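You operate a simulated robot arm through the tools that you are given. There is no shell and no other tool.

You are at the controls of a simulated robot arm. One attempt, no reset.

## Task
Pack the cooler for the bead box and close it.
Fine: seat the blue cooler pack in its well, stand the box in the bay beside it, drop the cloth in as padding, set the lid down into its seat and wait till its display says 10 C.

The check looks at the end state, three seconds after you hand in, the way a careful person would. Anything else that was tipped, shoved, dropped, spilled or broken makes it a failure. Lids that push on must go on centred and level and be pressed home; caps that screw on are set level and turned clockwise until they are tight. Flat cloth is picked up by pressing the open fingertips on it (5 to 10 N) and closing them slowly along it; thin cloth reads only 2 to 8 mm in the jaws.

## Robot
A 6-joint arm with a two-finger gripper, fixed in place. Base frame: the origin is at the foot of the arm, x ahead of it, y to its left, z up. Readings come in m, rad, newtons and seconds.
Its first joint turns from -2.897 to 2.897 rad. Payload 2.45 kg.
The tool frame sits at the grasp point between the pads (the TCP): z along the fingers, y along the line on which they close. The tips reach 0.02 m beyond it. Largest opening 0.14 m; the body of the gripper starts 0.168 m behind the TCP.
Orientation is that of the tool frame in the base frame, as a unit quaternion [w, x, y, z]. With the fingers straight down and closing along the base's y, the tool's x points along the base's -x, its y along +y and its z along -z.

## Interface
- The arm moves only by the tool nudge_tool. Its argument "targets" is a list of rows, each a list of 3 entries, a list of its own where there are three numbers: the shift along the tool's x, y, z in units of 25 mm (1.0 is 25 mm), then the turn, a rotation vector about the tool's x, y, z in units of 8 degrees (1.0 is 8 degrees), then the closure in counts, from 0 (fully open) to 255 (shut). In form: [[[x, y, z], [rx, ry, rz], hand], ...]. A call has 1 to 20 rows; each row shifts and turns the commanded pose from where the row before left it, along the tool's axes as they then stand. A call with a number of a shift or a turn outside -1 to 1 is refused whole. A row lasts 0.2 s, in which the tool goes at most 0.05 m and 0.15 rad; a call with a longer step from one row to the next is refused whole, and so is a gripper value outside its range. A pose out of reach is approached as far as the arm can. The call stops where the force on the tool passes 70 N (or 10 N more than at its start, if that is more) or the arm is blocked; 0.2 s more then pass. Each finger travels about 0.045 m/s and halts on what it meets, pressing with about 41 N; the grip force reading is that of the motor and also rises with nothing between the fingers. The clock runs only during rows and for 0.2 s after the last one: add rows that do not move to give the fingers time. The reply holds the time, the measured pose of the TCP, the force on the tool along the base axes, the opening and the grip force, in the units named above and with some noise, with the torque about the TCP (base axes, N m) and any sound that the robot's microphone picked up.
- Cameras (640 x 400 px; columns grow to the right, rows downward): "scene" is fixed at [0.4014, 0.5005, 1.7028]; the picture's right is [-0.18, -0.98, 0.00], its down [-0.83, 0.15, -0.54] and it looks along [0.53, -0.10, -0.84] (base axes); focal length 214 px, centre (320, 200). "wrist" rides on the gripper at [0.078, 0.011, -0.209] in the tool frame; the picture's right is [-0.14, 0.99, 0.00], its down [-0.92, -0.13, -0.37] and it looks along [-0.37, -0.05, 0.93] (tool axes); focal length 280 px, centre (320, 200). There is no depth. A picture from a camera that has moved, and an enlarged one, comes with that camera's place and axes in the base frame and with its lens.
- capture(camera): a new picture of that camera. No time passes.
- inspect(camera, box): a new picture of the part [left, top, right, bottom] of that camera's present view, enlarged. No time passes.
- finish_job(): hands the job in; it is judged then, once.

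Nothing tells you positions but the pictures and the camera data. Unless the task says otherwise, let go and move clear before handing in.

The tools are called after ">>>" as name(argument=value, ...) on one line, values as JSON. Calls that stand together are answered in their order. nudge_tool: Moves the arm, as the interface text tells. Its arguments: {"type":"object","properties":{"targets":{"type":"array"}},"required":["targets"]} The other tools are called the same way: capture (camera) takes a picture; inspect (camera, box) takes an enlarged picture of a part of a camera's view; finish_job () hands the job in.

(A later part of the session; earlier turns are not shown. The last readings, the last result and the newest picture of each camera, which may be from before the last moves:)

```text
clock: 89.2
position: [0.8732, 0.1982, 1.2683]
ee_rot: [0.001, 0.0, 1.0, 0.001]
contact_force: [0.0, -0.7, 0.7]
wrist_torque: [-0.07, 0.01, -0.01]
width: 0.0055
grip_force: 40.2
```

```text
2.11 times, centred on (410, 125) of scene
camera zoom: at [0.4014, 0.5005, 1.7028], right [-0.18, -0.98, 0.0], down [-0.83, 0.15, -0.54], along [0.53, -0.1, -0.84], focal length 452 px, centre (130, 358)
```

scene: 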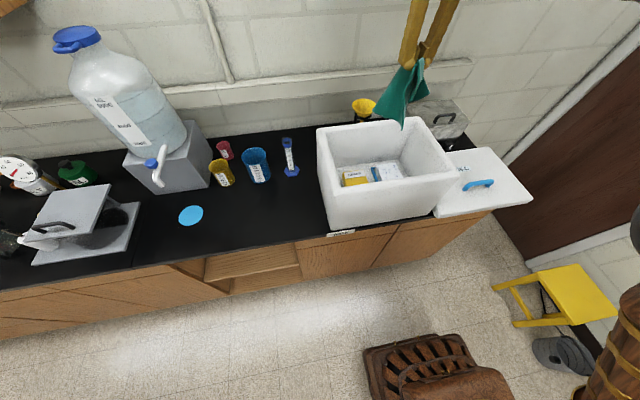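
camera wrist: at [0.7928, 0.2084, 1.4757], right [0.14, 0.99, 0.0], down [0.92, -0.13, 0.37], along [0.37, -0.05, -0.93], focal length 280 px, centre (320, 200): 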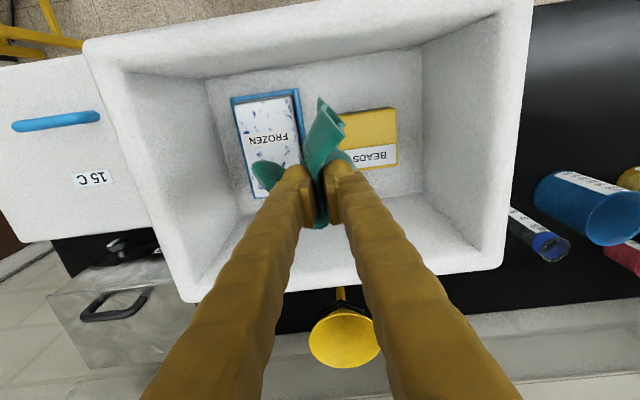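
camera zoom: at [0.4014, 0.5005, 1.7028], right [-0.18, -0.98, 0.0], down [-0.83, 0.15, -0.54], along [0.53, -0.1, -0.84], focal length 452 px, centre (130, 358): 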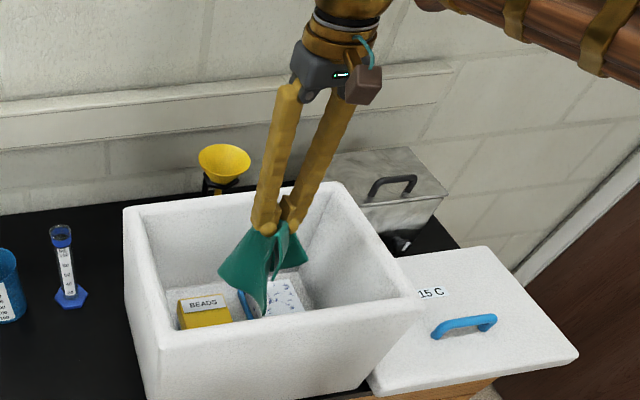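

The cloth is inside the walls, above both items. Continuing down to about 4 cm above them.

>>> nudge_tool(targets=[[[0, 0, 0.6], [0, 0, 0], 255], [[0, 0, 0.6], [0, 0, 0], 255], [[0, 0, 0.6], [0, 0, 0], 255], [[0, 0, 0.6], [0, 0, 0], 255], [[0, 0, 0.6], [0, 0, 0], 255], [[0, 0, 0.6], [0, 0, 0], 255], [[0, 0, 0.6], [0, 0, 0], 255], [[0, 0, 0.6], [0, 0, 0], 255], [[0, 0, 0.6], [0, 0, 0], 255], [[0, 0, 0.6], [0, 0, 0], 255], [[0, 0, 0.5], [0, 0, 0], 255], [[0, 0, 0], [0, 0, 0], 255]])

>>> capture(camera="wrist")

>>> inspect(camera="scene", box=[310, 60, 460, 220])

```text
clock: 91.8
position: [0.8725, 0.1989, 1.1044]
ee_rot: [0.0, 0.0, 1.0, 0.0]
contact_force: [-0.3, -1.7, 2.1]
wrist_torque: [-0.03, -0.03, 0.0]
width: 0.0054
grip_force: 40.1
```

```text
taken
camera wrist: at [0.7929, 0.2081, 1.312], right [0.14, 0.99, 0.0], down [0.92, -0.13, 0.37], along [0.37, -0.05, -0.93], focal length 280 px, centre (320, 200)
```

wrist: 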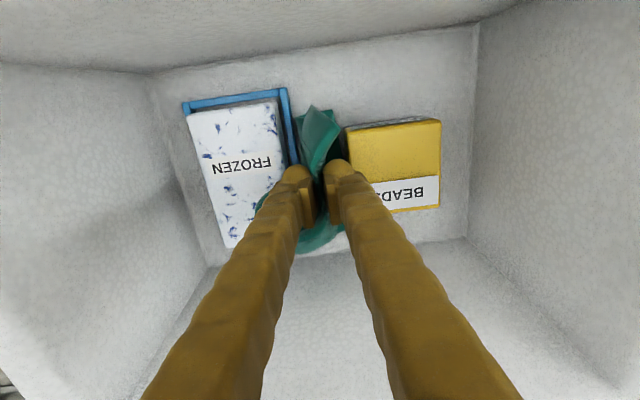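

```text
2.50 times, centred on (385, 140) of scene
camera zoom: at [0.4014, 0.5005, 1.7028], right [-0.18, -0.98, 0.0], down [-0.83, 0.15, -0.54], along [0.53, -0.1, -0.84], focal length 536 px, centre (158, 350)
```

zoom: 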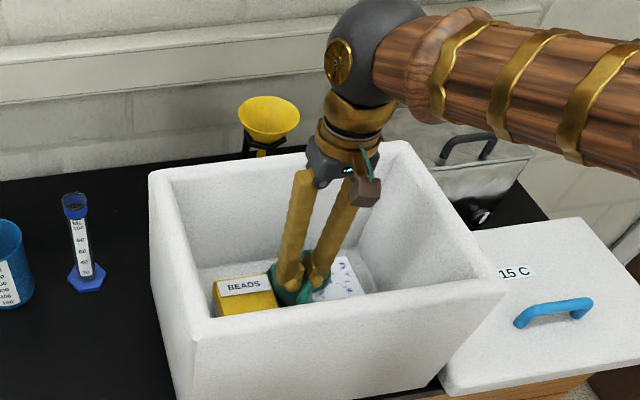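

The cloth has settled down between the box and pack, all inside. Opening to release it, then rising.

>>> nudge_tool(targets=[[[0, 0, 0.3], [0, 0, 0], 255], [[0, 0, 0], [0, 0, 0], 230], [[0, 0, 0], [0, 0, 0], 200], [[0, 0, 0], [0, 0, 0], 165], [[0, 0, 0], [0, 0, 0], 140], [[0, 0, 0], [0, 0, 0], 140], [[0, 0, 0], [0, 0, 0], 140]])

>>> capture(camera="wrist")

```text
clock: 93.4
position: [0.8732, 0.1983, 1.0973]
ee_rot: [0.0, 0.0, 1.0, 0.0]
contact_force: [0.5, 0.3, -0.7]
wrist_torque: [0.02, -0.03, 0.01]
width: 0.0629
grip_force: 0.1
```

```text
taken
camera wrist: at [0.793, 0.208, 1.3051], right [0.14, 0.99, 0.0], down [0.92, -0.13, 0.37], along [0.37, -0.05, -0.93], focal length 280 px, centre (320, 200)
```

wrist: 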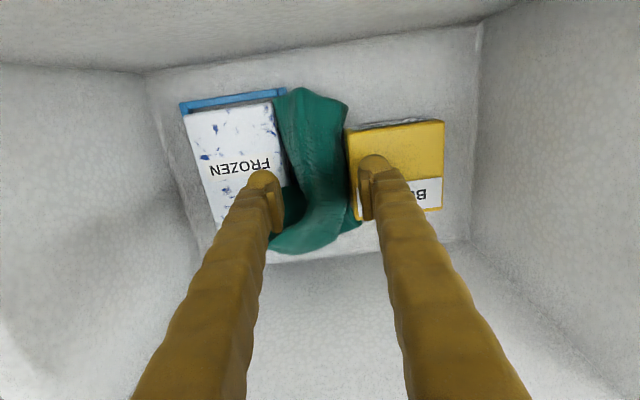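

The cloth lies between box and pack. Rising clear, then turning to the lid.

>>> nudge_tool(targets=[[[0, 0, -0.5], [0, 0, 0], 140], [[0, 0, -0.8], [0, 0, 0], 140], [[0, 0, -0.8], [0, 0, 0], 140], [[0, 0, -0.8], [0, 0, 0], 140], [[0, 0, -0.8], [0, 0, 0], 140], [[0, 0, -0.8], [0, 0, 0], 140], [[0, 0, -0.8], [0, 0, 0], 140], [[0, 0, -0.8], [0, 0, 0], 140], [[0, 0, -0.8], [0, 0, 0], 140], [[0, 0, -0.8], [0, 0, 0], 140], [[0, 0, -0.8], [0, 0, 0], 140], [[0, 0, -0.8], [0, 0, 0], 140], [[0, 0, -0.8], [0, 0, 0], 140], [[0, 0, 0], [0, 0, 0], 140]])

>>> capture(camera="wrist")

>>> inspect(camera="scene", box=[310, 90, 550, 240])

```text
clock: 96.4
position: [0.8722, 0.1985, 1.349]
ee_rot: [-0.001, 0.0, 1.0, 0.0]
contact_force: [-0.4, 0.6, 0.8]
wrist_torque: [0.04, 0.0, -0.02]
width: 0.0629
grip_force: 0.1
```

```text
taken
camera wrist: at [0.7932, 0.2081, 1.5578], right [0.14, 0.99, 0.0], down [0.92, -0.13, 0.37], along [0.37, -0.05, -0.93], focal length 280 px, centre (320, 200)
```

wrist: 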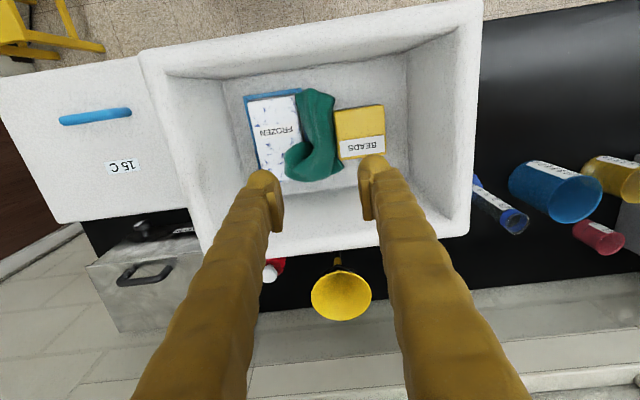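

```text
2.67 times, centred on (430, 165) of scene
camera zoom: at [0.4014, 0.5005, 1.7028], right [-0.18, -0.98, 0.0], down [-0.83, 0.15, -0.54], along [0.53, -0.1, -0.84], focal length 572 px, centre (27, 293)
```

zoom: 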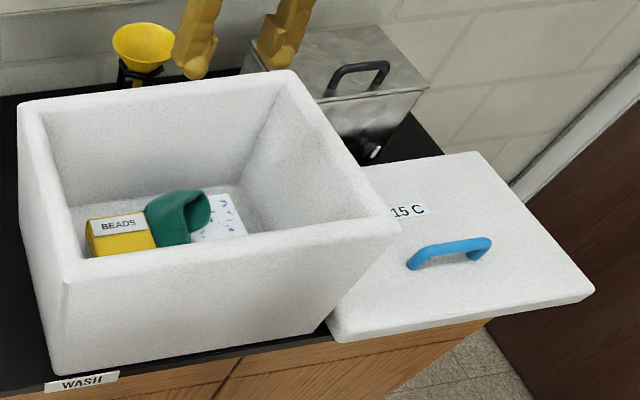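

Everything sits well inside the cooler; the display reads 15 C. Moving above the lid to measure its handle and edges.

>>> nudge_tool(targets=[[[0.15, -0.8, 0], [0, 0, 0], 0], [[0.15, -0.9, 0], [0, 0, 0], 0], [[0.15, -0.9, 0], [0, 0, 0], 0], [[0.15, -0.9, 0], [0, 0, 0], 0], [[0.15, -0.9, 0], [0, 0, 0], 0], [[0.15, -0.9, 0], [0, 0, 0], 0], [[0.15, -0.9, 0], [0, 0, 0], 0], [[0.15, -0.9, 0], [0, 0, 0], 0], [[0.15, -0.9, 0], [0, 0, 0], 0], [[0.15, -0.9, 0], [0, 0, 0], 0], [[0.15, -0.9, 0], [0, 0, 0], 0], [[0.15, -0.9, 0], [0, 0, 0], 0], [[0.15, -0.9, 0], [0, 0, 0], 0], [[0.15, -0.9, 0], [0, 0, 0], 0], [[0.15, -0.9, 0], [0, 0, 0], 0], [[0.15, -0.9, 0], [0, 0, 0], 0], [[0.15, -0.9, 0], [0, 0, 0], 0], [[0.15, -0.5, 0], [0, 0, 0], 0], [[0, 0, 0], [0, 0, 0], 0]])

>>> capture(camera="wrist")

>>> inspect(camera="scene", box=[420, 130, 540, 230])

```text
clock: 100.4
position: [0.8051, -0.1948, 1.3495]
ee_rot: [-0.001, 0.0, 1.0, 0.001]
contact_force: [-0.2, 0.6, -0.2]
wrist_torque: [-0.01, 0.01, 0.01]
width: 0.1401
grip_force: 0.2
```

```text
taken
camera wrist: at [0.725, -0.184, 1.5572], right [0.14, 0.99, 0.0], down [0.92, -0.13, 0.37], along [0.37, -0.05, -0.93], focal length 280 px, centre (320, 200)
```

wrist: 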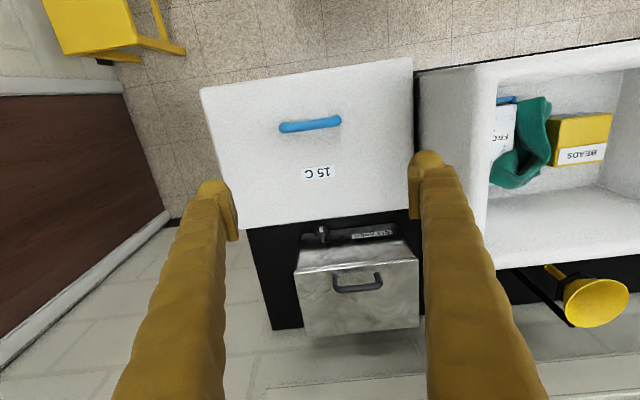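

```text
4.00 times, centred on (480, 180) of scene
camera zoom: at [0.4014, 0.5005, 1.7028], right [-0.18, -0.98, 0.0], down [-0.83, 0.15, -0.54], along [0.53, -0.1, -0.84], focal length 858 px, centre (-320, 280)
```

zoom: 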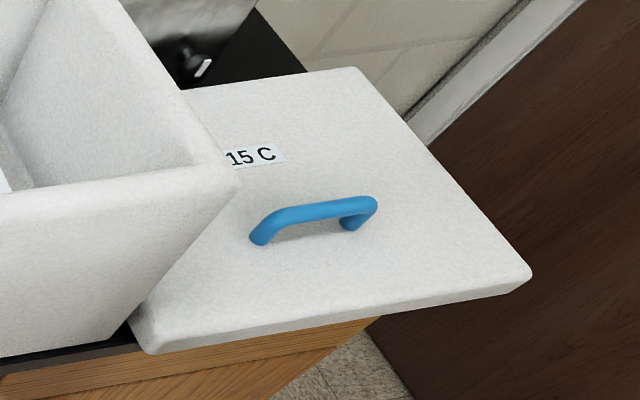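

Zooming on the lid from above for handle and edge positions.

>>> inspect(camera="wrist", box=[190, 40, 430, 240])

>>> inspect(camera="wrist", box=[270, 100, 350, 150])

>>> inspect(camera="scene", box=[465, 165, 530, 215])

```text
2.00 times, centred on (310, 140) of wrist
camera zoom: at [0.725, -0.184, 1.5572], right [0.14, 0.99, 0.0], down [0.92, -0.13, 0.37], along [0.37, -0.05, -0.93], focal length 561 px, centre (340, 320)
```

zoom: 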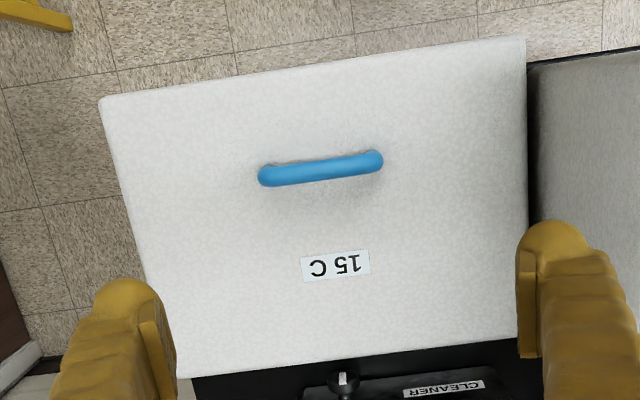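

```text
8.00 times, centred on (310, 125) of wrist
camera zoom: at [0.725, -0.184, 1.5572], right [0.14, 0.99, 0.0], down [0.92, -0.13, 0.37], along [0.37, -0.05, -0.93], focal length 2243 px, centre (400, 800)
```

zoom: 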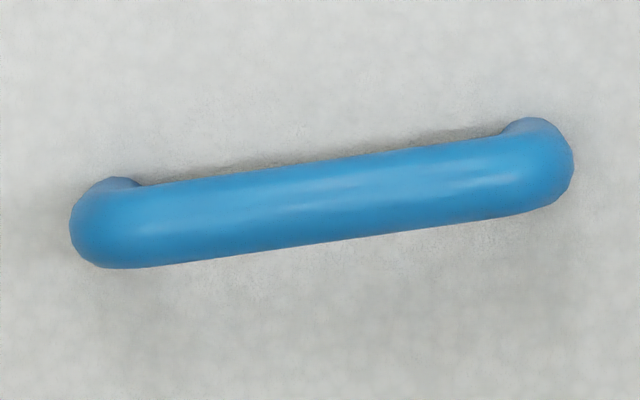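

```text
8.00 times, centred on (498, 190) of scene
camera zoom: at [0.4014, 0.5005, 1.7028], right [-0.18, -0.98, 0.0], down [-0.83, 0.15, -0.54], along [0.53, -0.1, -0.84], focal length 1716 px, centre (-1100, 280)
```

zoom: 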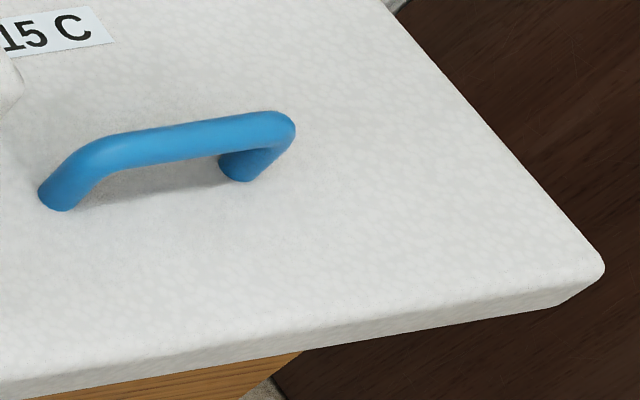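

The handle bar runs along y, centred near (0.784, −0.209), about 42 mm above the lid plate; the lid is about 298 x 395 mm centred at (0.848, −0.209), so the handle is 64 mm nearer the front than the lid's middle. I'll move over the bar and turn the hand 90° so the fingers close across it.

>>> nudge_tool(targets=[[[0.83, -0.57, 0], [0, 0, 0], 100], [[0, 0, 0], [0, 0, 1], 100], [[0, 0, 0], [0, 0, 1], 100], [[0, 0, 0], [0, 0, 1], 100], [[0, 0, 0], [0, 0, 1], 100], [[0, 0, 0], [0, 0, 1], 100], [[0, 0, 0], [0, 0, 1], 100], [[0, 0, 0], [0, 0, 1], 100], [[0, 0, 0], [0, 0, 1], 100], [[0, 0, 0], [0, 0, 1], 100], [[0, 0, 0], [0, 0, 1], 100], [[0, 0, 0], [0, 0, 1], 100], [[0, 0, 0], [0, 0, 0.25], 100], [[0, 0, 0], [0, 0, 0], 100]])

>>> capture(camera="wrist")

>>> capture(camera="scene")

```text
clock: 103.4
position: [0.7833, -0.2089, 1.3491]
ee_rot: [0.0, 0.707, 0.707, -0.001]
contact_force: [-0.6, -0.9, -0.6]
wrist_torque: [-0.02, 0.0, 0.04]
width: 0.0851
grip_force: 0.0
```

```text
taken
camera wrist: at [0.7926, -0.1303, 1.5572], right [0.99, -0.14, 0.0], down [-0.13, -0.92, 0.37], along [-0.05, -0.37, -0.93], focal length 280 px, centre (320, 200)
```

wrist: 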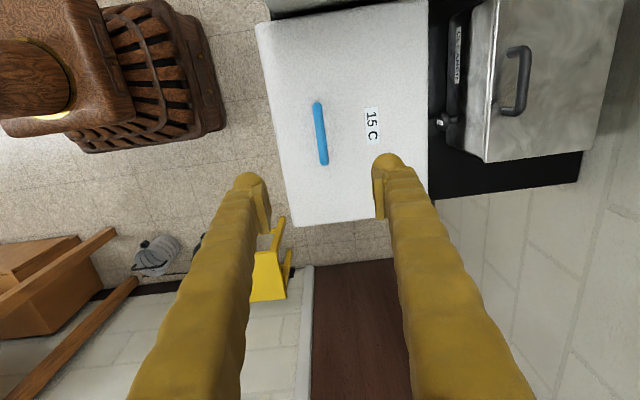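

```text
taken
```

scene: 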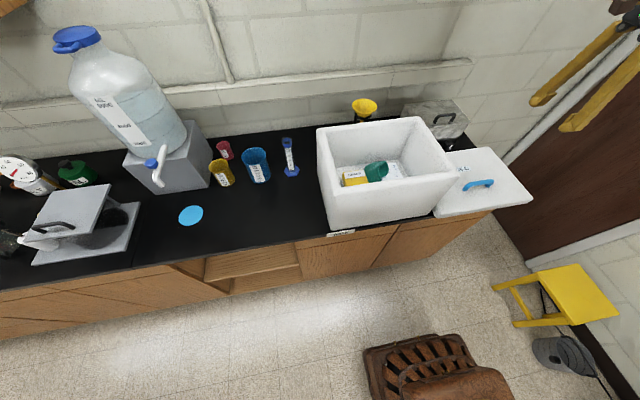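

The hand is turned and centred over the bar. Descending to 6 cm above it.

>>> nudge_tool(targets=[[[0, 0, 0.5], [0, 0, 0], 130], [[0, 0, 0.9], [0, 0, 0], 130], [[0, 0, 0.9], [0, 0, 0], 130], [[0, 0, 0.9], [0, 0, 0], 130], [[0, 0, 0.9], [0, 0, 0], 130], [[0, 0, 0.9], [0, 0, 0], 130], [[0, 0, 0.9], [0, 0, 0], 130], [[0, 0, 0.9], [0, 0, 0], 130], [[0, 0, 0.9], [0, 0, 0], 130], [[0, 0, 0.9], [0, 0, 0], 130], [[0, 0, 0.9], [0, 0, 0], 130], [[0, 0, 0.5], [0, 0, 0], 130], [[0, 0, 0], [0, 0, 0], 130]])

>>> capture(camera="wrist")

>>> inspect(camera="scene", box=[440, 130, 540, 230])

```text
clock: 106.2
position: [0.7832, -0.2081, 1.0989]
ee_rot: [0.0, 0.707, 0.708, 0.0]
contact_force: [0.6, -0.4, -0.1]
wrist_torque: [0.01, 0.02, 0.03]
width: 0.0685
grip_force: 0.0
```

```text
taken
camera wrist: at [0.7924, -0.1307, 1.307], right [0.99, -0.14, 0.0], down [-0.13, -0.92, 0.37], along [-0.05, -0.37, -0.93], focal length 280 px, centre (320, 200)
```

wrist: 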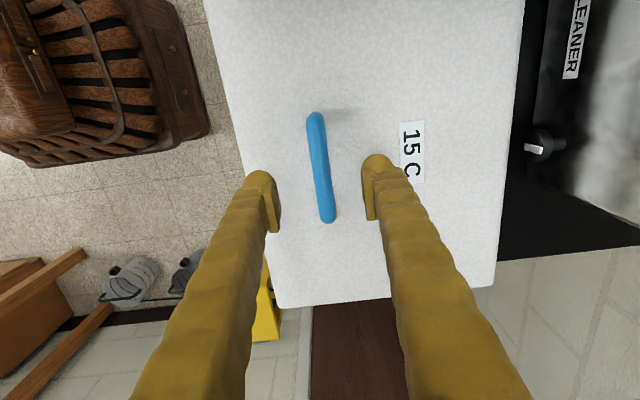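

```text
4.00 times, centred on (490, 180) of scene
camera zoom: at [0.4014, 0.5005, 1.7028], right [-0.18, -0.98, 0.0], down [-0.83, 0.15, -0.54], along [0.53, -0.1, -0.84], focal length 858 px, centre (-360, 280)
```

zoom: 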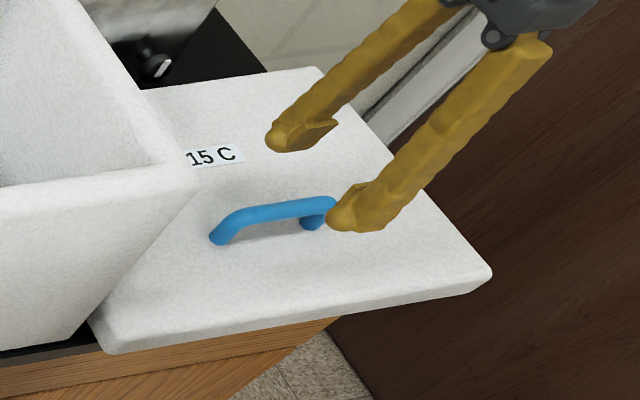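

Zooming in to refine the bar's position and height from this nearer view.

>>> inspect(camera="wrist", box=[260, 90, 380, 240])

```text
2.67 times, centred on (320, 165) of wrist
camera zoom: at [0.7924, -0.1307, 1.307], right [0.99, -0.14, 0.0], down [-0.13, -0.92, 0.37], along [-0.05, -0.37, -0.93], focal length 748 px, centre (320, 293)
```

zoom: 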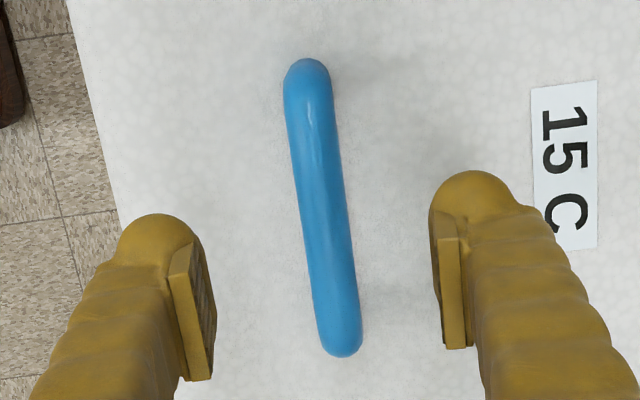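

Bar centre refined to (0.7844, −0.208, 1.041), aligned with the hand. Descending so the bar sits between the pads.

>>> nudge_tool(targets=[[[0, 0.05, 0.6], [0, 0, 0], 130], [[0, 0, 0.6], [0, 0, 0], 130], [[0, 0, 0.6], [0, 0, 0], 130], [[0, 0, 0.6], [0, 0, 0], 130], [[0, 0, 0.35], [0, 0, 0], 130], [[0, 0, 0], [0, 0, 0], 130]])

>>> inspect(camera="wrist", box=[240, 80, 400, 260])

>>> inspect(camera="scene", box=[460, 150, 530, 210])

```text
clock: 107.6
position: [0.7853, -0.2087, 1.031]
ee_rot: [0.001, 0.707, 0.707, 0.001]
contact_force: [-0.3, 0.4, 0.6]
wrist_torque: [-0.03, -0.01, -0.03]
width: 0.0685
grip_force: 0.0
```

```text
2.22 times, centred on (320, 170) of wrist
camera zoom: at [0.7947, -0.1309, 1.239], right [0.99, -0.14, 0.0], down [-0.13, -0.92, 0.37], along [-0.05, -0.37, -0.93], focal length 623 px, centre (320, 267)
```

zoom: 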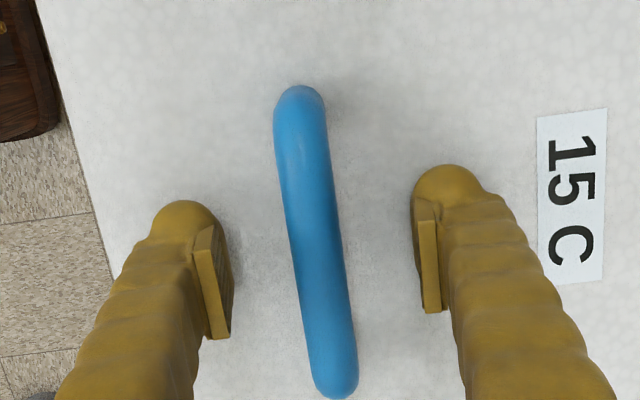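

```text
6.67 times, centred on (495, 180) of scene
camera zoom: at [0.4014, 0.5005, 1.7028], right [-0.18, -0.98, 0.0], down [-0.83, 0.15, -0.54], along [0.53, -0.1, -0.84], focal length 1430 px, centre (-847, 333)
```

zoom: 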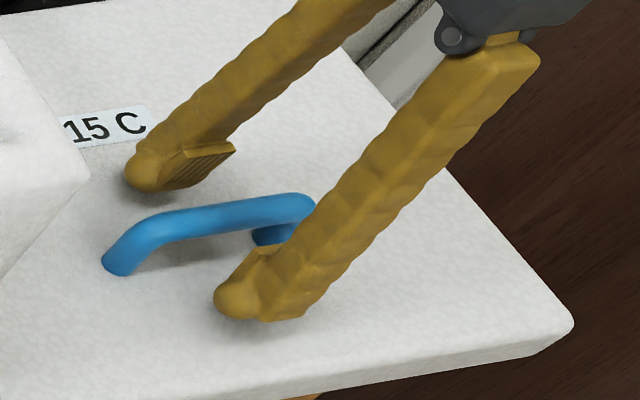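

The bar is between the pads with the tips just clear of the lid. Closing on it.

>>> nudge_tool(targets=[[[0, 0, 0], [0, 0, 0], 160], [[0, 0, 0], [0, 0, 0], 190], [[0, 0, 0], [0, 0, 0], 220], [[0, 0, 0], [0, 0, 0], 250], [[0, 0, 0], [0, 0, 0], 255], [[0, 0, 0], [0, 0, 0], 255]])

>>> inspect(camera="wrist", box=[240, 80, 400, 260])

>>> inspect(camera="scene", box=[420, 130, 540, 230])

```text
clock: 109.0
position: [0.7857, -0.2079, 1.0301]
ee_rot: [0.0, 0.707, 0.707, -0.001]
contact_force: [-0.3, 0.3, -0.1]
wrist_torque: [-0.05, 0.0, -0.01]
width: 0.0126
grip_force: 39.6
```

```text
2.22 times, centred on (320, 170) of wrist
camera zoom: at [0.7947, -0.1309, 1.239], right [0.99, -0.14, 0.0], down [-0.13, -0.92, 0.37], along [-0.05, -0.37, -0.93], focal length 623 px, centre (320, 267)
```

zoom: 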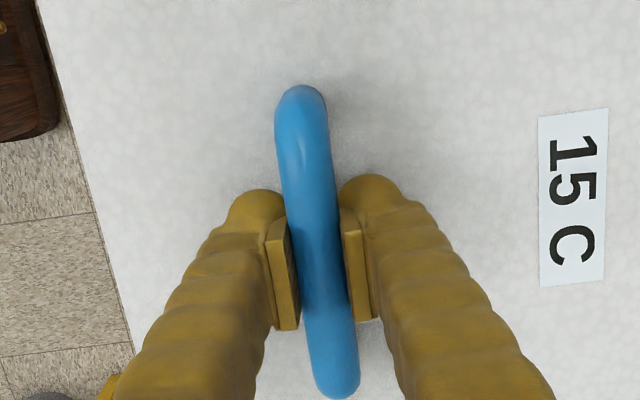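

```text
4.00 times, centred on (480, 180) of scene
camera zoom: at [0.4014, 0.5005, 1.7028], right [-0.18, -0.98, 0.0], down [-0.83, 0.15, -0.54], along [0.53, -0.1, -0.84], focal length 858 px, centre (-320, 280)
```

zoom: 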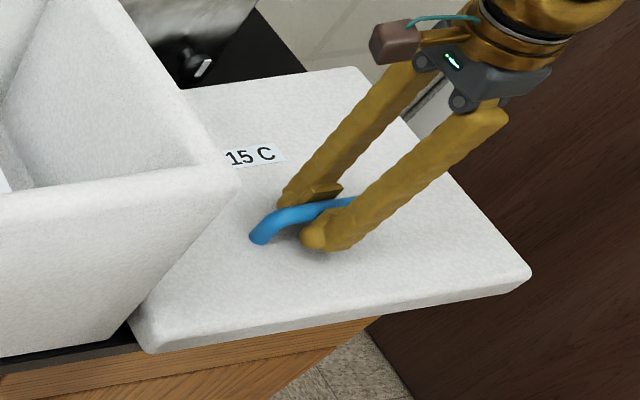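

Gripped at 12.6 mm. Lifting just 6 mm to test weight and whether the lid stays level.

>>> nudge_tool(targets=[[[0, 0, -0.08], [0, 0, 0], 255], [[0, 0, -0.08], [0, 0, 0], 255], [[0, 0, -0.08], [0, 0, 0], 255], [[0, 0, 0], [0, 0, 0], 255]])

>>> inspect(camera="wrist", box=[160, 0, 560, 310])

>>> inspect(camera="scene", box=[420, 130, 540, 230])

```text
clock: 110.0
position: [0.7852, -0.2086, 1.037]
ee_rot: [0.0, 0.707, 0.707, 0.0]
contact_force: [-0.3, -1.1, -1.2]
wrist_torque: [0.0, 0.06, -0.02]
width: 0.0127
grip_force: 39.2
```

```text
1.29 times, centred on (360, 155) of wrist
camera zoom: at [0.7945, -0.1312, 1.2445], right [0.99, -0.14, 0.0], down [-0.13, -0.92, 0.37], along [-0.05, -0.37, -0.93], focal length 362 px, centre (268, 258)
```

zoom: 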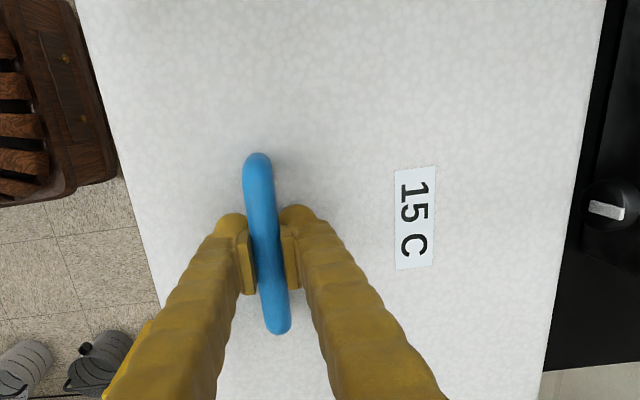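

```text
4.00 times, centred on (480, 180) of scene
camera zoom: at [0.4014, 0.5005, 1.7028], right [-0.18, -0.98, 0.0], down [-0.83, 0.15, -0.54], along [0.53, -0.1, -0.84], focal length 858 px, centre (-320, 280)
```

zoom: 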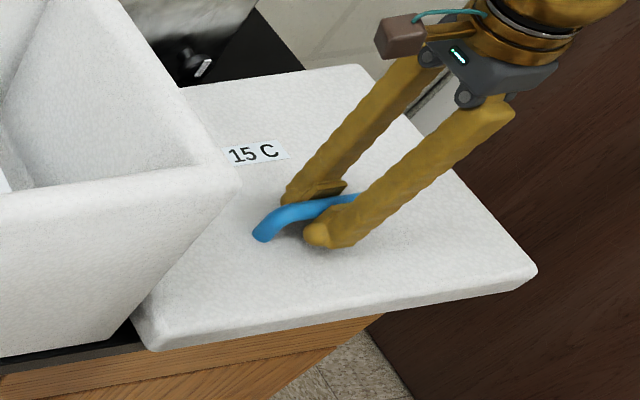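

Load is small and the lid hasn't rocked visibly. Lifting a further 15 mm and checking level.

>>> nudge_tool(targets=[[[0, 0, -0.15], [0, 0, 0], 255], [[0, 0, -0.15], [0, 0, 0], 255], [[0, 0, -0.15], [0, 0, 0], 255], [[0, 0, -0.15], [0, 0, 0], 255], [[0, 0, 0], [0, 0, 0], 255]])

>>> inspect(camera="wrist", box=[160, 0, 560, 310])

>>> inspect(camera="scene", box=[420, 130, 540, 230])

```text
clock: 111.2
position: [0.7853, -0.2077, 1.0513]
ee_rot: [-0.001, 0.707, 0.707, 0.001]
contact_force: [-0.3, -0.3, -1.3]
wrist_torque: [0.02, 0.04, -0.05]
width: 0.0126
grip_force: 38.8
```

```text
1.29 times, centred on (360, 155) of wrist
camera zoom: at [0.7941, -0.1311, 1.2598], right [0.99, -0.14, 0.0], down [-0.13, -0.92, 0.37], along [-0.05, -0.37, -0.93], focal length 362 px, centre (268, 258)
```

zoom: 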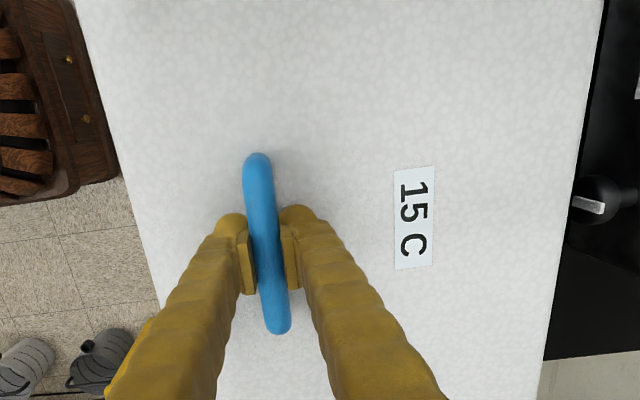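

```text
4.00 times, centred on (480, 180) of scene
camera zoom: at [0.4014, 0.5005, 1.7028], right [-0.18, -0.98, 0.0], down [-0.83, 0.15, -0.54], along [0.53, -0.1, -0.84], focal length 858 px, centre (-320, 280)
```

zoom: 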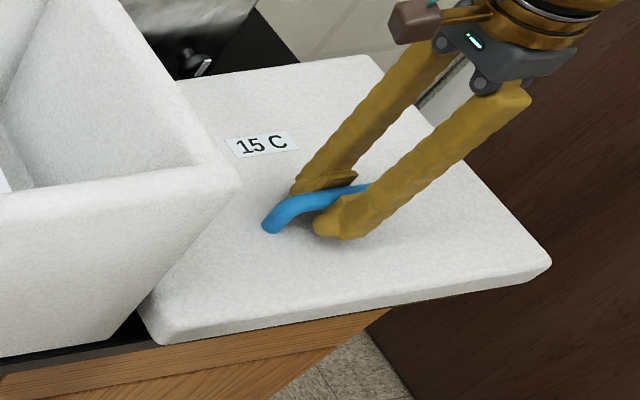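

The lid is fully lifted, light (about 0.13 kg), and has kept its attitude relative to the hand. Raising it slowly, edging slightly away from the cooler wall.

>>> nudge_tool(targets=[[[-0.1, 0, -0.3], [0, 0, 0], 255], [[-0.1, 0, -0.5], [0, 0, 0], 255], [[-0.1, 0, -0.6], [0, 0, 0], 255], [[-0.1, 0, -0.6], [0, 0, 0], 255], [[0, 0, -0.6], [0, 0, 0], 255], [[0, 0, -0.6], [0, 0, 0], 255], [[0, 0, -0.6], [0, 0, 0], 255], [[0, 0, -0.6], [0, 0, 0], 255], [[0, 0, -0.6], [0, 0, 0], 255], [[0, 0, -0.6], [0, 0, 0], 255], [[0, 0, -0.6], [0, 0, 0], 255], [[0, 0, -0.6], [0, 0, 0], 255], [[0, 0, -0.6], [0, 0, 0], 255], [[0, 0, -0.6], [0, 0, 0], 255], [[0, 0, -0.6], [0, 0, 0], 255], [[0, 0, -0.6], [0, 0, 0], 255], [[0, 0, -0.6], [0, 0, 0], 255], [[0, 0, -0.6], [0, 0, 0], 255], [[0, 0, -0.6], [0, 0, 0], 255], [[0, 0, 0], [0, 0, 0], 255]])

>>> capture(camera="wrist")

>>> capture(camera="scene")

```text
clock: 115.4
position: [0.7833, -0.2185, 1.3278]
ee_rot: [0.001, 0.707, 0.707, 0.0]
contact_force: [0.0, -0.6, -1.0]
wrist_torque: [0.03, 0.05, -0.04]
width: 0.0128
grip_force: 39.5
```

```text
taken
camera wrist: at [0.7932, -0.141, 1.5356], right [0.99, -0.14, 0.0], down [-0.13, -0.92, 0.37], along [-0.05, -0.37, -0.93], focal length 280 px, centre (320, 200)
```

wrist: 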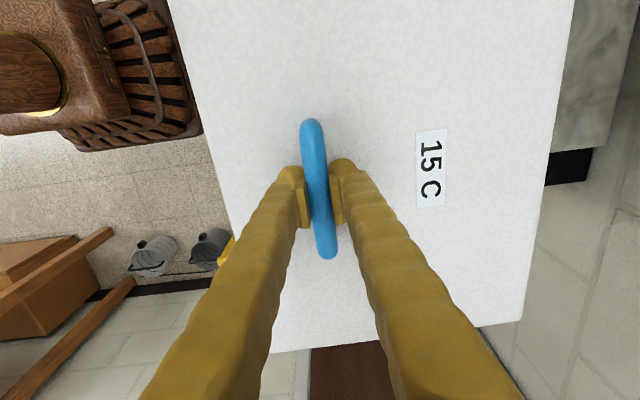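

```text
taken
```

scene: 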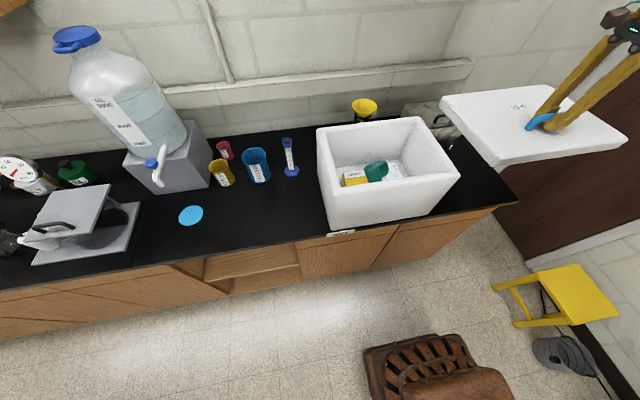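

The lid is up and clear. I'll zoom with the same window as before to check whether it has sagged at its far side.

>>> inspect(camera="wrist", box=[160, 0, 560, 310])

>>> inspect(camera="scene", box=[430, 70, 640, 180])

```text
1.29 times, centred on (360, 155) of wrist
camera zoom: at [0.7932, -0.141, 1.5356], right [0.99, -0.14, 0.0], down [-0.13, -0.92, 0.37], along [-0.05, -0.37, -0.93], focal length 362 px, centre (268, 258)
```

zoom: 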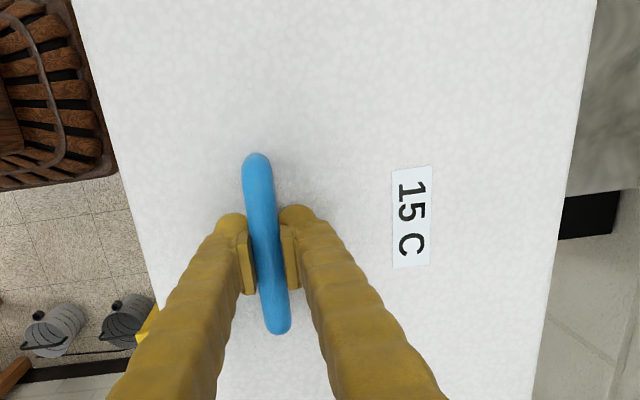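

```text
3.05 times, centred on (535, 125) of scene
camera zoom: at [0.4014, 0.5005, 1.7028], right [-0.18, -0.98, 0.0], down [-0.83, 0.15, -0.54], along [0.53, -0.1, -0.84], focal length 654 px, centre (-335, 429)
```

zoom: 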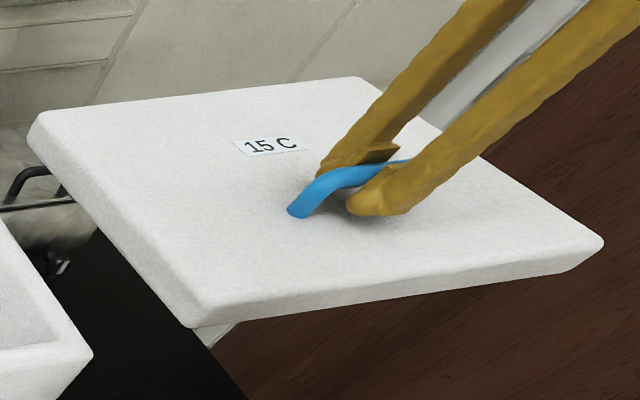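

The far side has sagged roughly 1.5–2° about the bar. I'll tilt the hand 1.6° to level it and carry the lid across over the cooler.

>>> nudge_tool(targets=[[[0.3, 0.03, 0], [-0.2, 0, 0], 255], [[0.6, 0.06, 0], [0, 0, 0], 255], [[0.9, 0.06, 0], [0, 0, 0], 255], [[0.9, 0.06, 0], [0, 0, 0], 255], [[0.9, 0.06, 0], [0, 0, 0], 255], [[0.9, 0.06, 0], [0, 0, 0], 255], [[0.9, 0.06, 0], [0, 0, 0], 255], [[0.9, 0.06, 0], [0, 0, 0], 255], [[0.9, 0.06, 0], [0, 0, 0], 255], [[0.9, 0.06, 0], [0, 0, 0], 255], [[0.9, 0.06, 0], [0, 0, 0], 255], [[0.9, 0.06, 0], [0, 0, 0], 255], [[0.9, 0.06, 0], [0, 0, 0], 255], [[0.9, 0.06, 0], [0, 0, 0], 255], [[0.9, 0.06, 0], [0, 0, 0], 255], [[0.9, 0.06, 0], [0, 0, 0], 255], [[0.9, 0.06, 0], [0, 0, 0], 255], [[0.9, 0.06, 0], [0, 0, 0], 255], [[0.9, 0.06, 0], [0, 0, 0], 255], [[0.6, 0.06, 0], [0, 0, 0], 255]])

>>> capture(camera="wrist")

>>> capture(camera="scene")

>>> inspect(camera="wrist", box=[160, 0, 560, 310])

```text
clock: 119.6
position: [0.8137, 0.2012, 1.3258]
ee_rot: [0.01, 0.707, 0.707, 0.01]
contact_force: [-0.3, -0.1, -1.3]
wrist_torque: [-0.03, 0.01, -0.01]
width: 0.0127
grip_force: 39.3
```

```text
taken
camera wrist: at [0.8168, 0.2793, 1.5346], right [0.99, -0.14, 0.03], down [-0.14, -0.92, 0.37], along [-0.02, -0.37, -0.93], focal length 280 px, centre (320, 200)
```

wrist: 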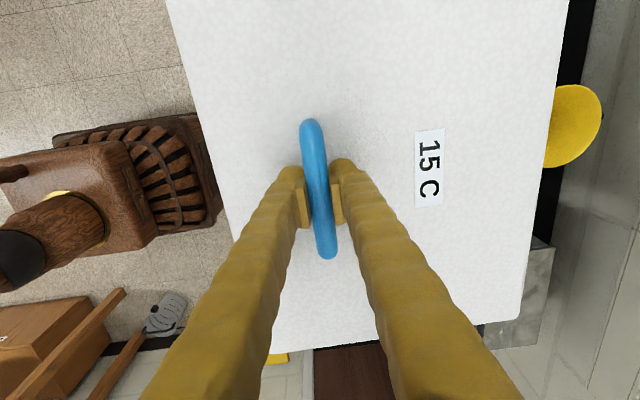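

```text
taken
```

scene: 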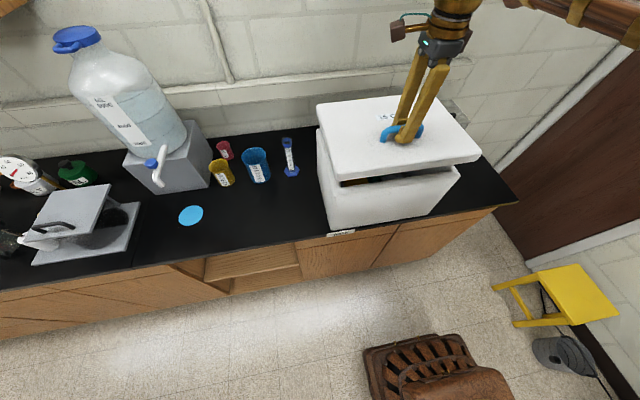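

```text
1.29 times, centred on (360, 155) of wrist
camera zoom: at [0.8168, 0.2793, 1.5346], right [0.99, -0.14, 0.03], down [-0.14, -0.92, 0.37], along [-0.02, -0.37, -0.93], focal length 362 px, centre (268, 258)
```

zoom: 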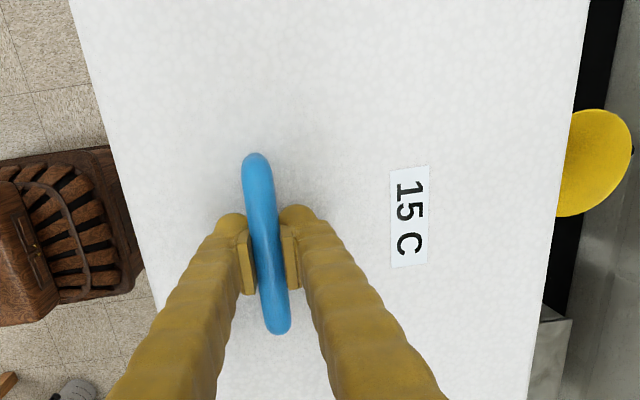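

The lid hovers over the cooler; it keeps creeping slightly about the bar. I'll measure its corners against the rim before lowering.

>>> inspect(camera="scene", box=[300, 80, 490, 240])

```text
2.50 times, centred on (395, 160) of scene
camera zoom: at [0.4014, 0.5005, 1.7028], right [-0.18, -0.98, 0.0], down [-0.83, 0.15, -0.54], along [0.53, -0.1, -0.84], focal length 536 px, centre (132, 300)
```

zoom: 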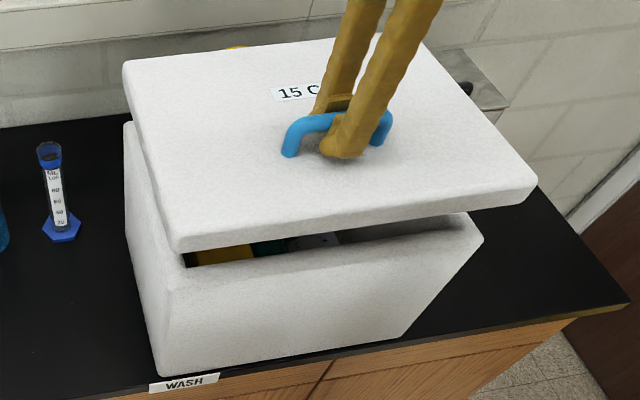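

Sideways it is within a millimetre or two; fore-aft needs a closer comparison. I'll level it a bit more and lower to just above the rim.

>>> nudge_tool(targets=[[[0, 0, 0.3], [-0.2, 0, 0], 255], [[0, 0, 0.5], [0, 0, 0], 255], [[0, 0, 0.5], [0, 0, 0], 255], [[0, 0, 0.4], [0, 0, 0], 255]])

>>> inspect(camera="scene", box=[300, 80, 490, 240])

>>> capture(camera="wrist")

```text
clock: 120.6
position: [0.8166, 0.2017, 1.2846]
ee_rot: [0.019, 0.707, 0.707, 0.02]
contact_force: [0.7, 0.1, -0.9]
wrist_torque: [0.0, 0.04, -0.02]
width: 0.0123
grip_force: 39.3
```

```text
2.50 times, centred on (395, 160) of scene
camera zoom: at [0.4014, 0.5005, 1.7028], right [-0.18, -0.98, 0.0], down [-0.83, 0.15, -0.54], along [0.53, -0.1, -0.84], focal length 536 px, centre (132, 300)
```

zoom: 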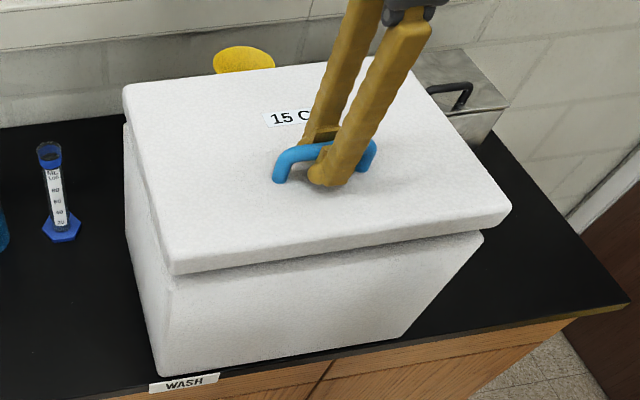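

```text
taken
camera wrist: at [0.8135, 0.2793, 1.4929], right [0.99, -0.14, 0.06], down [-0.15, -0.92, 0.36], along [0.0, -0.37, -0.93], focal length 280 px, centre (320, 200)
```

wrist: 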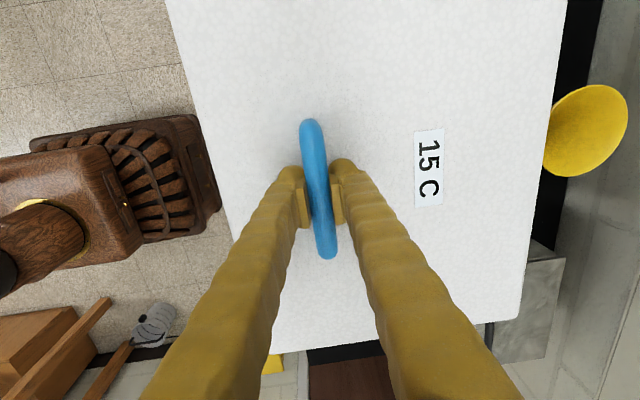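

Nearly there. Zooming on the two front corners and the back-left corner to compare lid and rim directly.

>>> inspect(camera="scene", box=[335, 165, 385, 205])

>>> inspect(camera="scene", box=[420, 150, 470, 190])

>>> inspect(camera="scene", box=[325, 105, 375, 145])

```text
10.00 times, centred on (360, 185) of scene
camera zoom: at [0.4014, 0.5005, 1.7028], right [-0.18, -0.98, 0.0], down [-0.83, 0.15, -0.54], along [0.53, -0.1, -0.84], focal length 2145 px, centre (-80, 350)
```

zoom: 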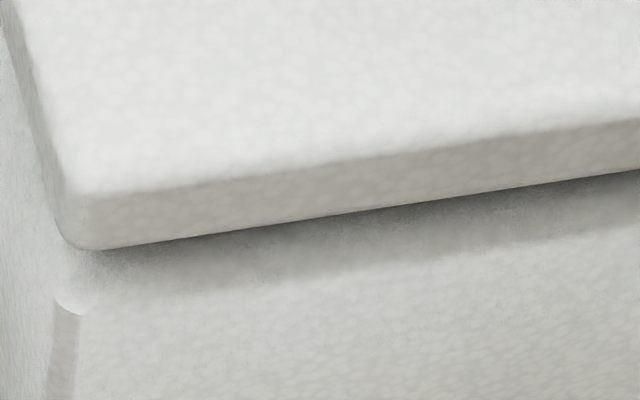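

```text
10.00 times, centred on (445, 170) of scene
camera zoom: at [0.4014, 0.5005, 1.7028], right [-0.18, -0.98, 0.0], down [-0.83, 0.15, -0.54], along [0.53, -0.1, -0.84], focal length 2145 px, centre (-930, 500)
```

zoom: 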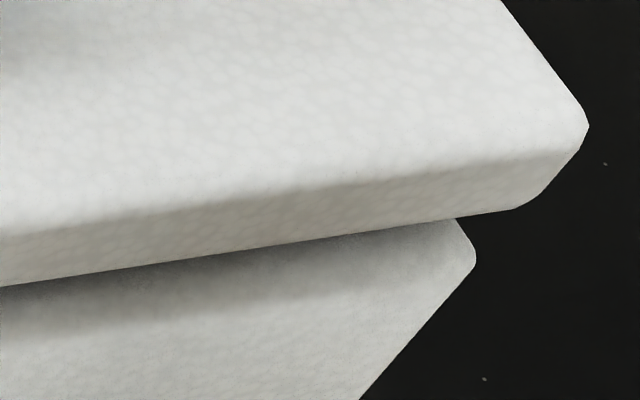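

```text
10.00 times, centred on (350, 125) of scene
camera zoom: at [0.4014, 0.5005, 1.7028], right [-0.18, -0.98, 0.0], down [-0.83, 0.15, -0.54], along [0.53, -0.1, -0.84], focal length 2145 px, centre (20, 950)
```

zoom: 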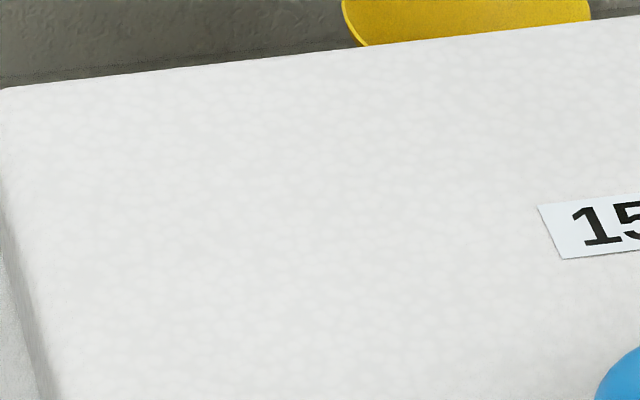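

From the corner comparison the lid should go about 3–4 mm forward (+x) and is fine sideways. Correcting that and lowering another 12 mm.

>>> nudge_tool(targets=[[[0, 0.1, 0.1], [0, 0, 0], 255], [[0, 0, 0.2], [0, 0, 0], 255], [[0, 0, 0.2], [0, 0, 0], 255], [[0, 0, 0], [0, 0, 0], 255]])

>>> inspect(camera="scene", box=[335, 165, 385, 205])

>>> inspect(camera="scene", box=[420, 150, 470, 190])

>>> inspect(camera="scene", box=[310, 100, 370, 150])

>>> inspect(camera="scene", box=[300, 80, 490, 240])

>>> capture(camera="wrist")

```text
clock: 121.6
position: [0.8189, 0.2031, 1.2724]
ee_rot: [0.02, 0.707, 0.707, 0.019]
contact_force: [0.1, 0.2, -1.6]
wrist_torque: [-0.01, 0.06, -0.02]
width: 0.0126
grip_force: 39.6
```

```text
10.00 times, centred on (360, 185) of scene
camera zoom: at [0.4014, 0.5005, 1.7028], right [-0.18, -0.98, 0.0], down [-0.83, 0.15, -0.54], along [0.53, -0.1, -0.84], focal length 2145 px, centre (-80, 350)
```

zoom: 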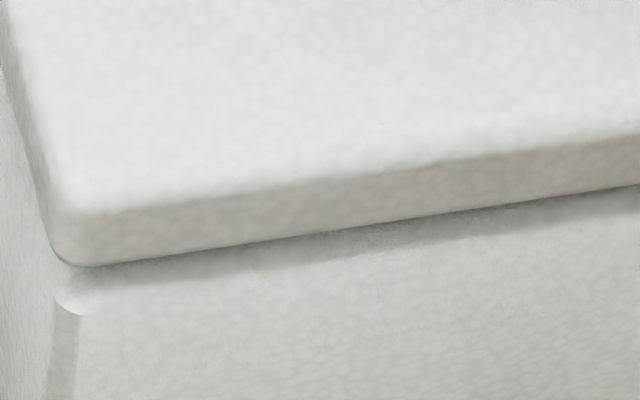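

```text
10.00 times, centred on (445, 170) of scene
camera zoom: at [0.4014, 0.5005, 1.7028], right [-0.18, -0.98, 0.0], down [-0.83, 0.15, -0.54], along [0.53, -0.1, -0.84], focal length 2145 px, centre (-930, 500)
```

zoom: 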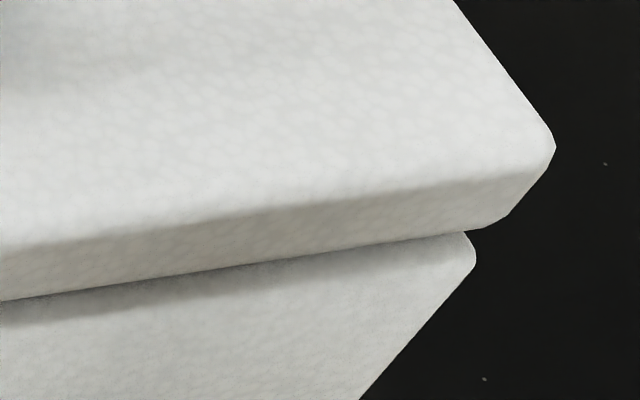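

```text
8.00 times, centred on (340, 125) of scene
camera zoom: at [0.4014, 0.5005, 1.7028], right [-0.18, -0.98, 0.0], down [-0.83, 0.15, -0.54], along [0.53, -0.1, -0.84], focal length 1716 px, centre (160, 800)
```

zoom: 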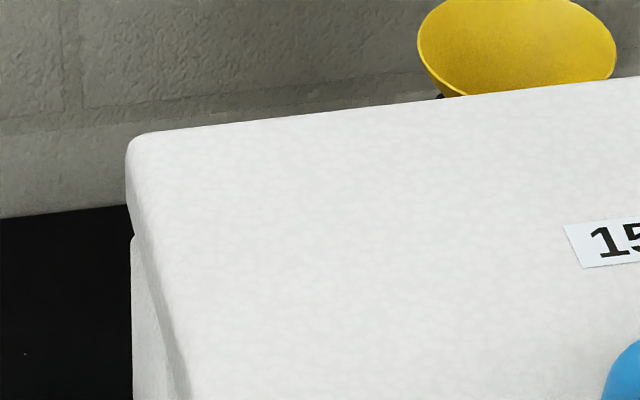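

```text
2.50 times, centred on (395, 160) of scene
camera zoom: at [0.4014, 0.5005, 1.7028], right [-0.18, -0.98, 0.0], down [-0.83, 0.15, -0.54], along [0.53, -0.1, -0.84], focal length 536 px, centre (132, 300)
```

zoom: 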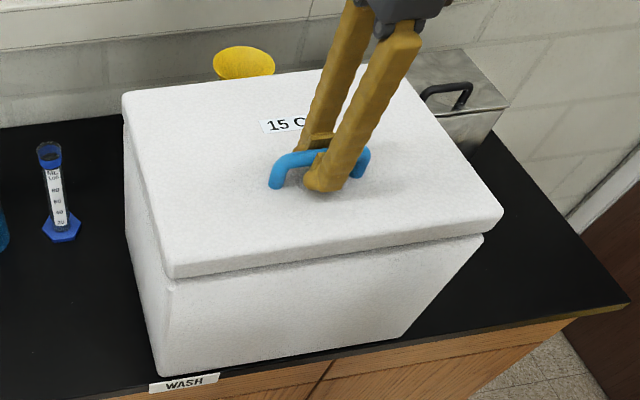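

```text
taken
camera wrist: at [0.8166, 0.2801, 1.4807], right [0.99, -0.14, 0.06], down [-0.15, -0.92, 0.36], along [0.0, -0.37, -0.93], focal length 280 px, centre (320, 200)
```

wrist: 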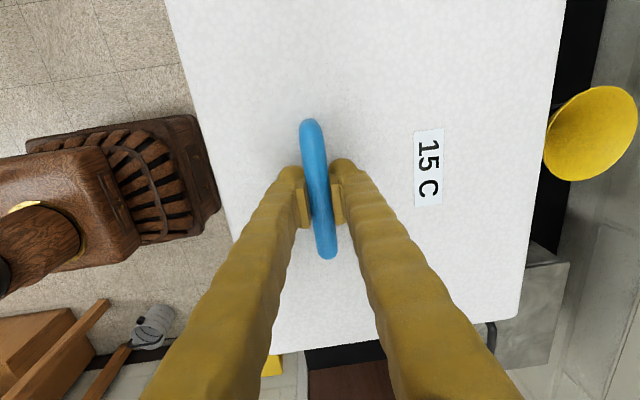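

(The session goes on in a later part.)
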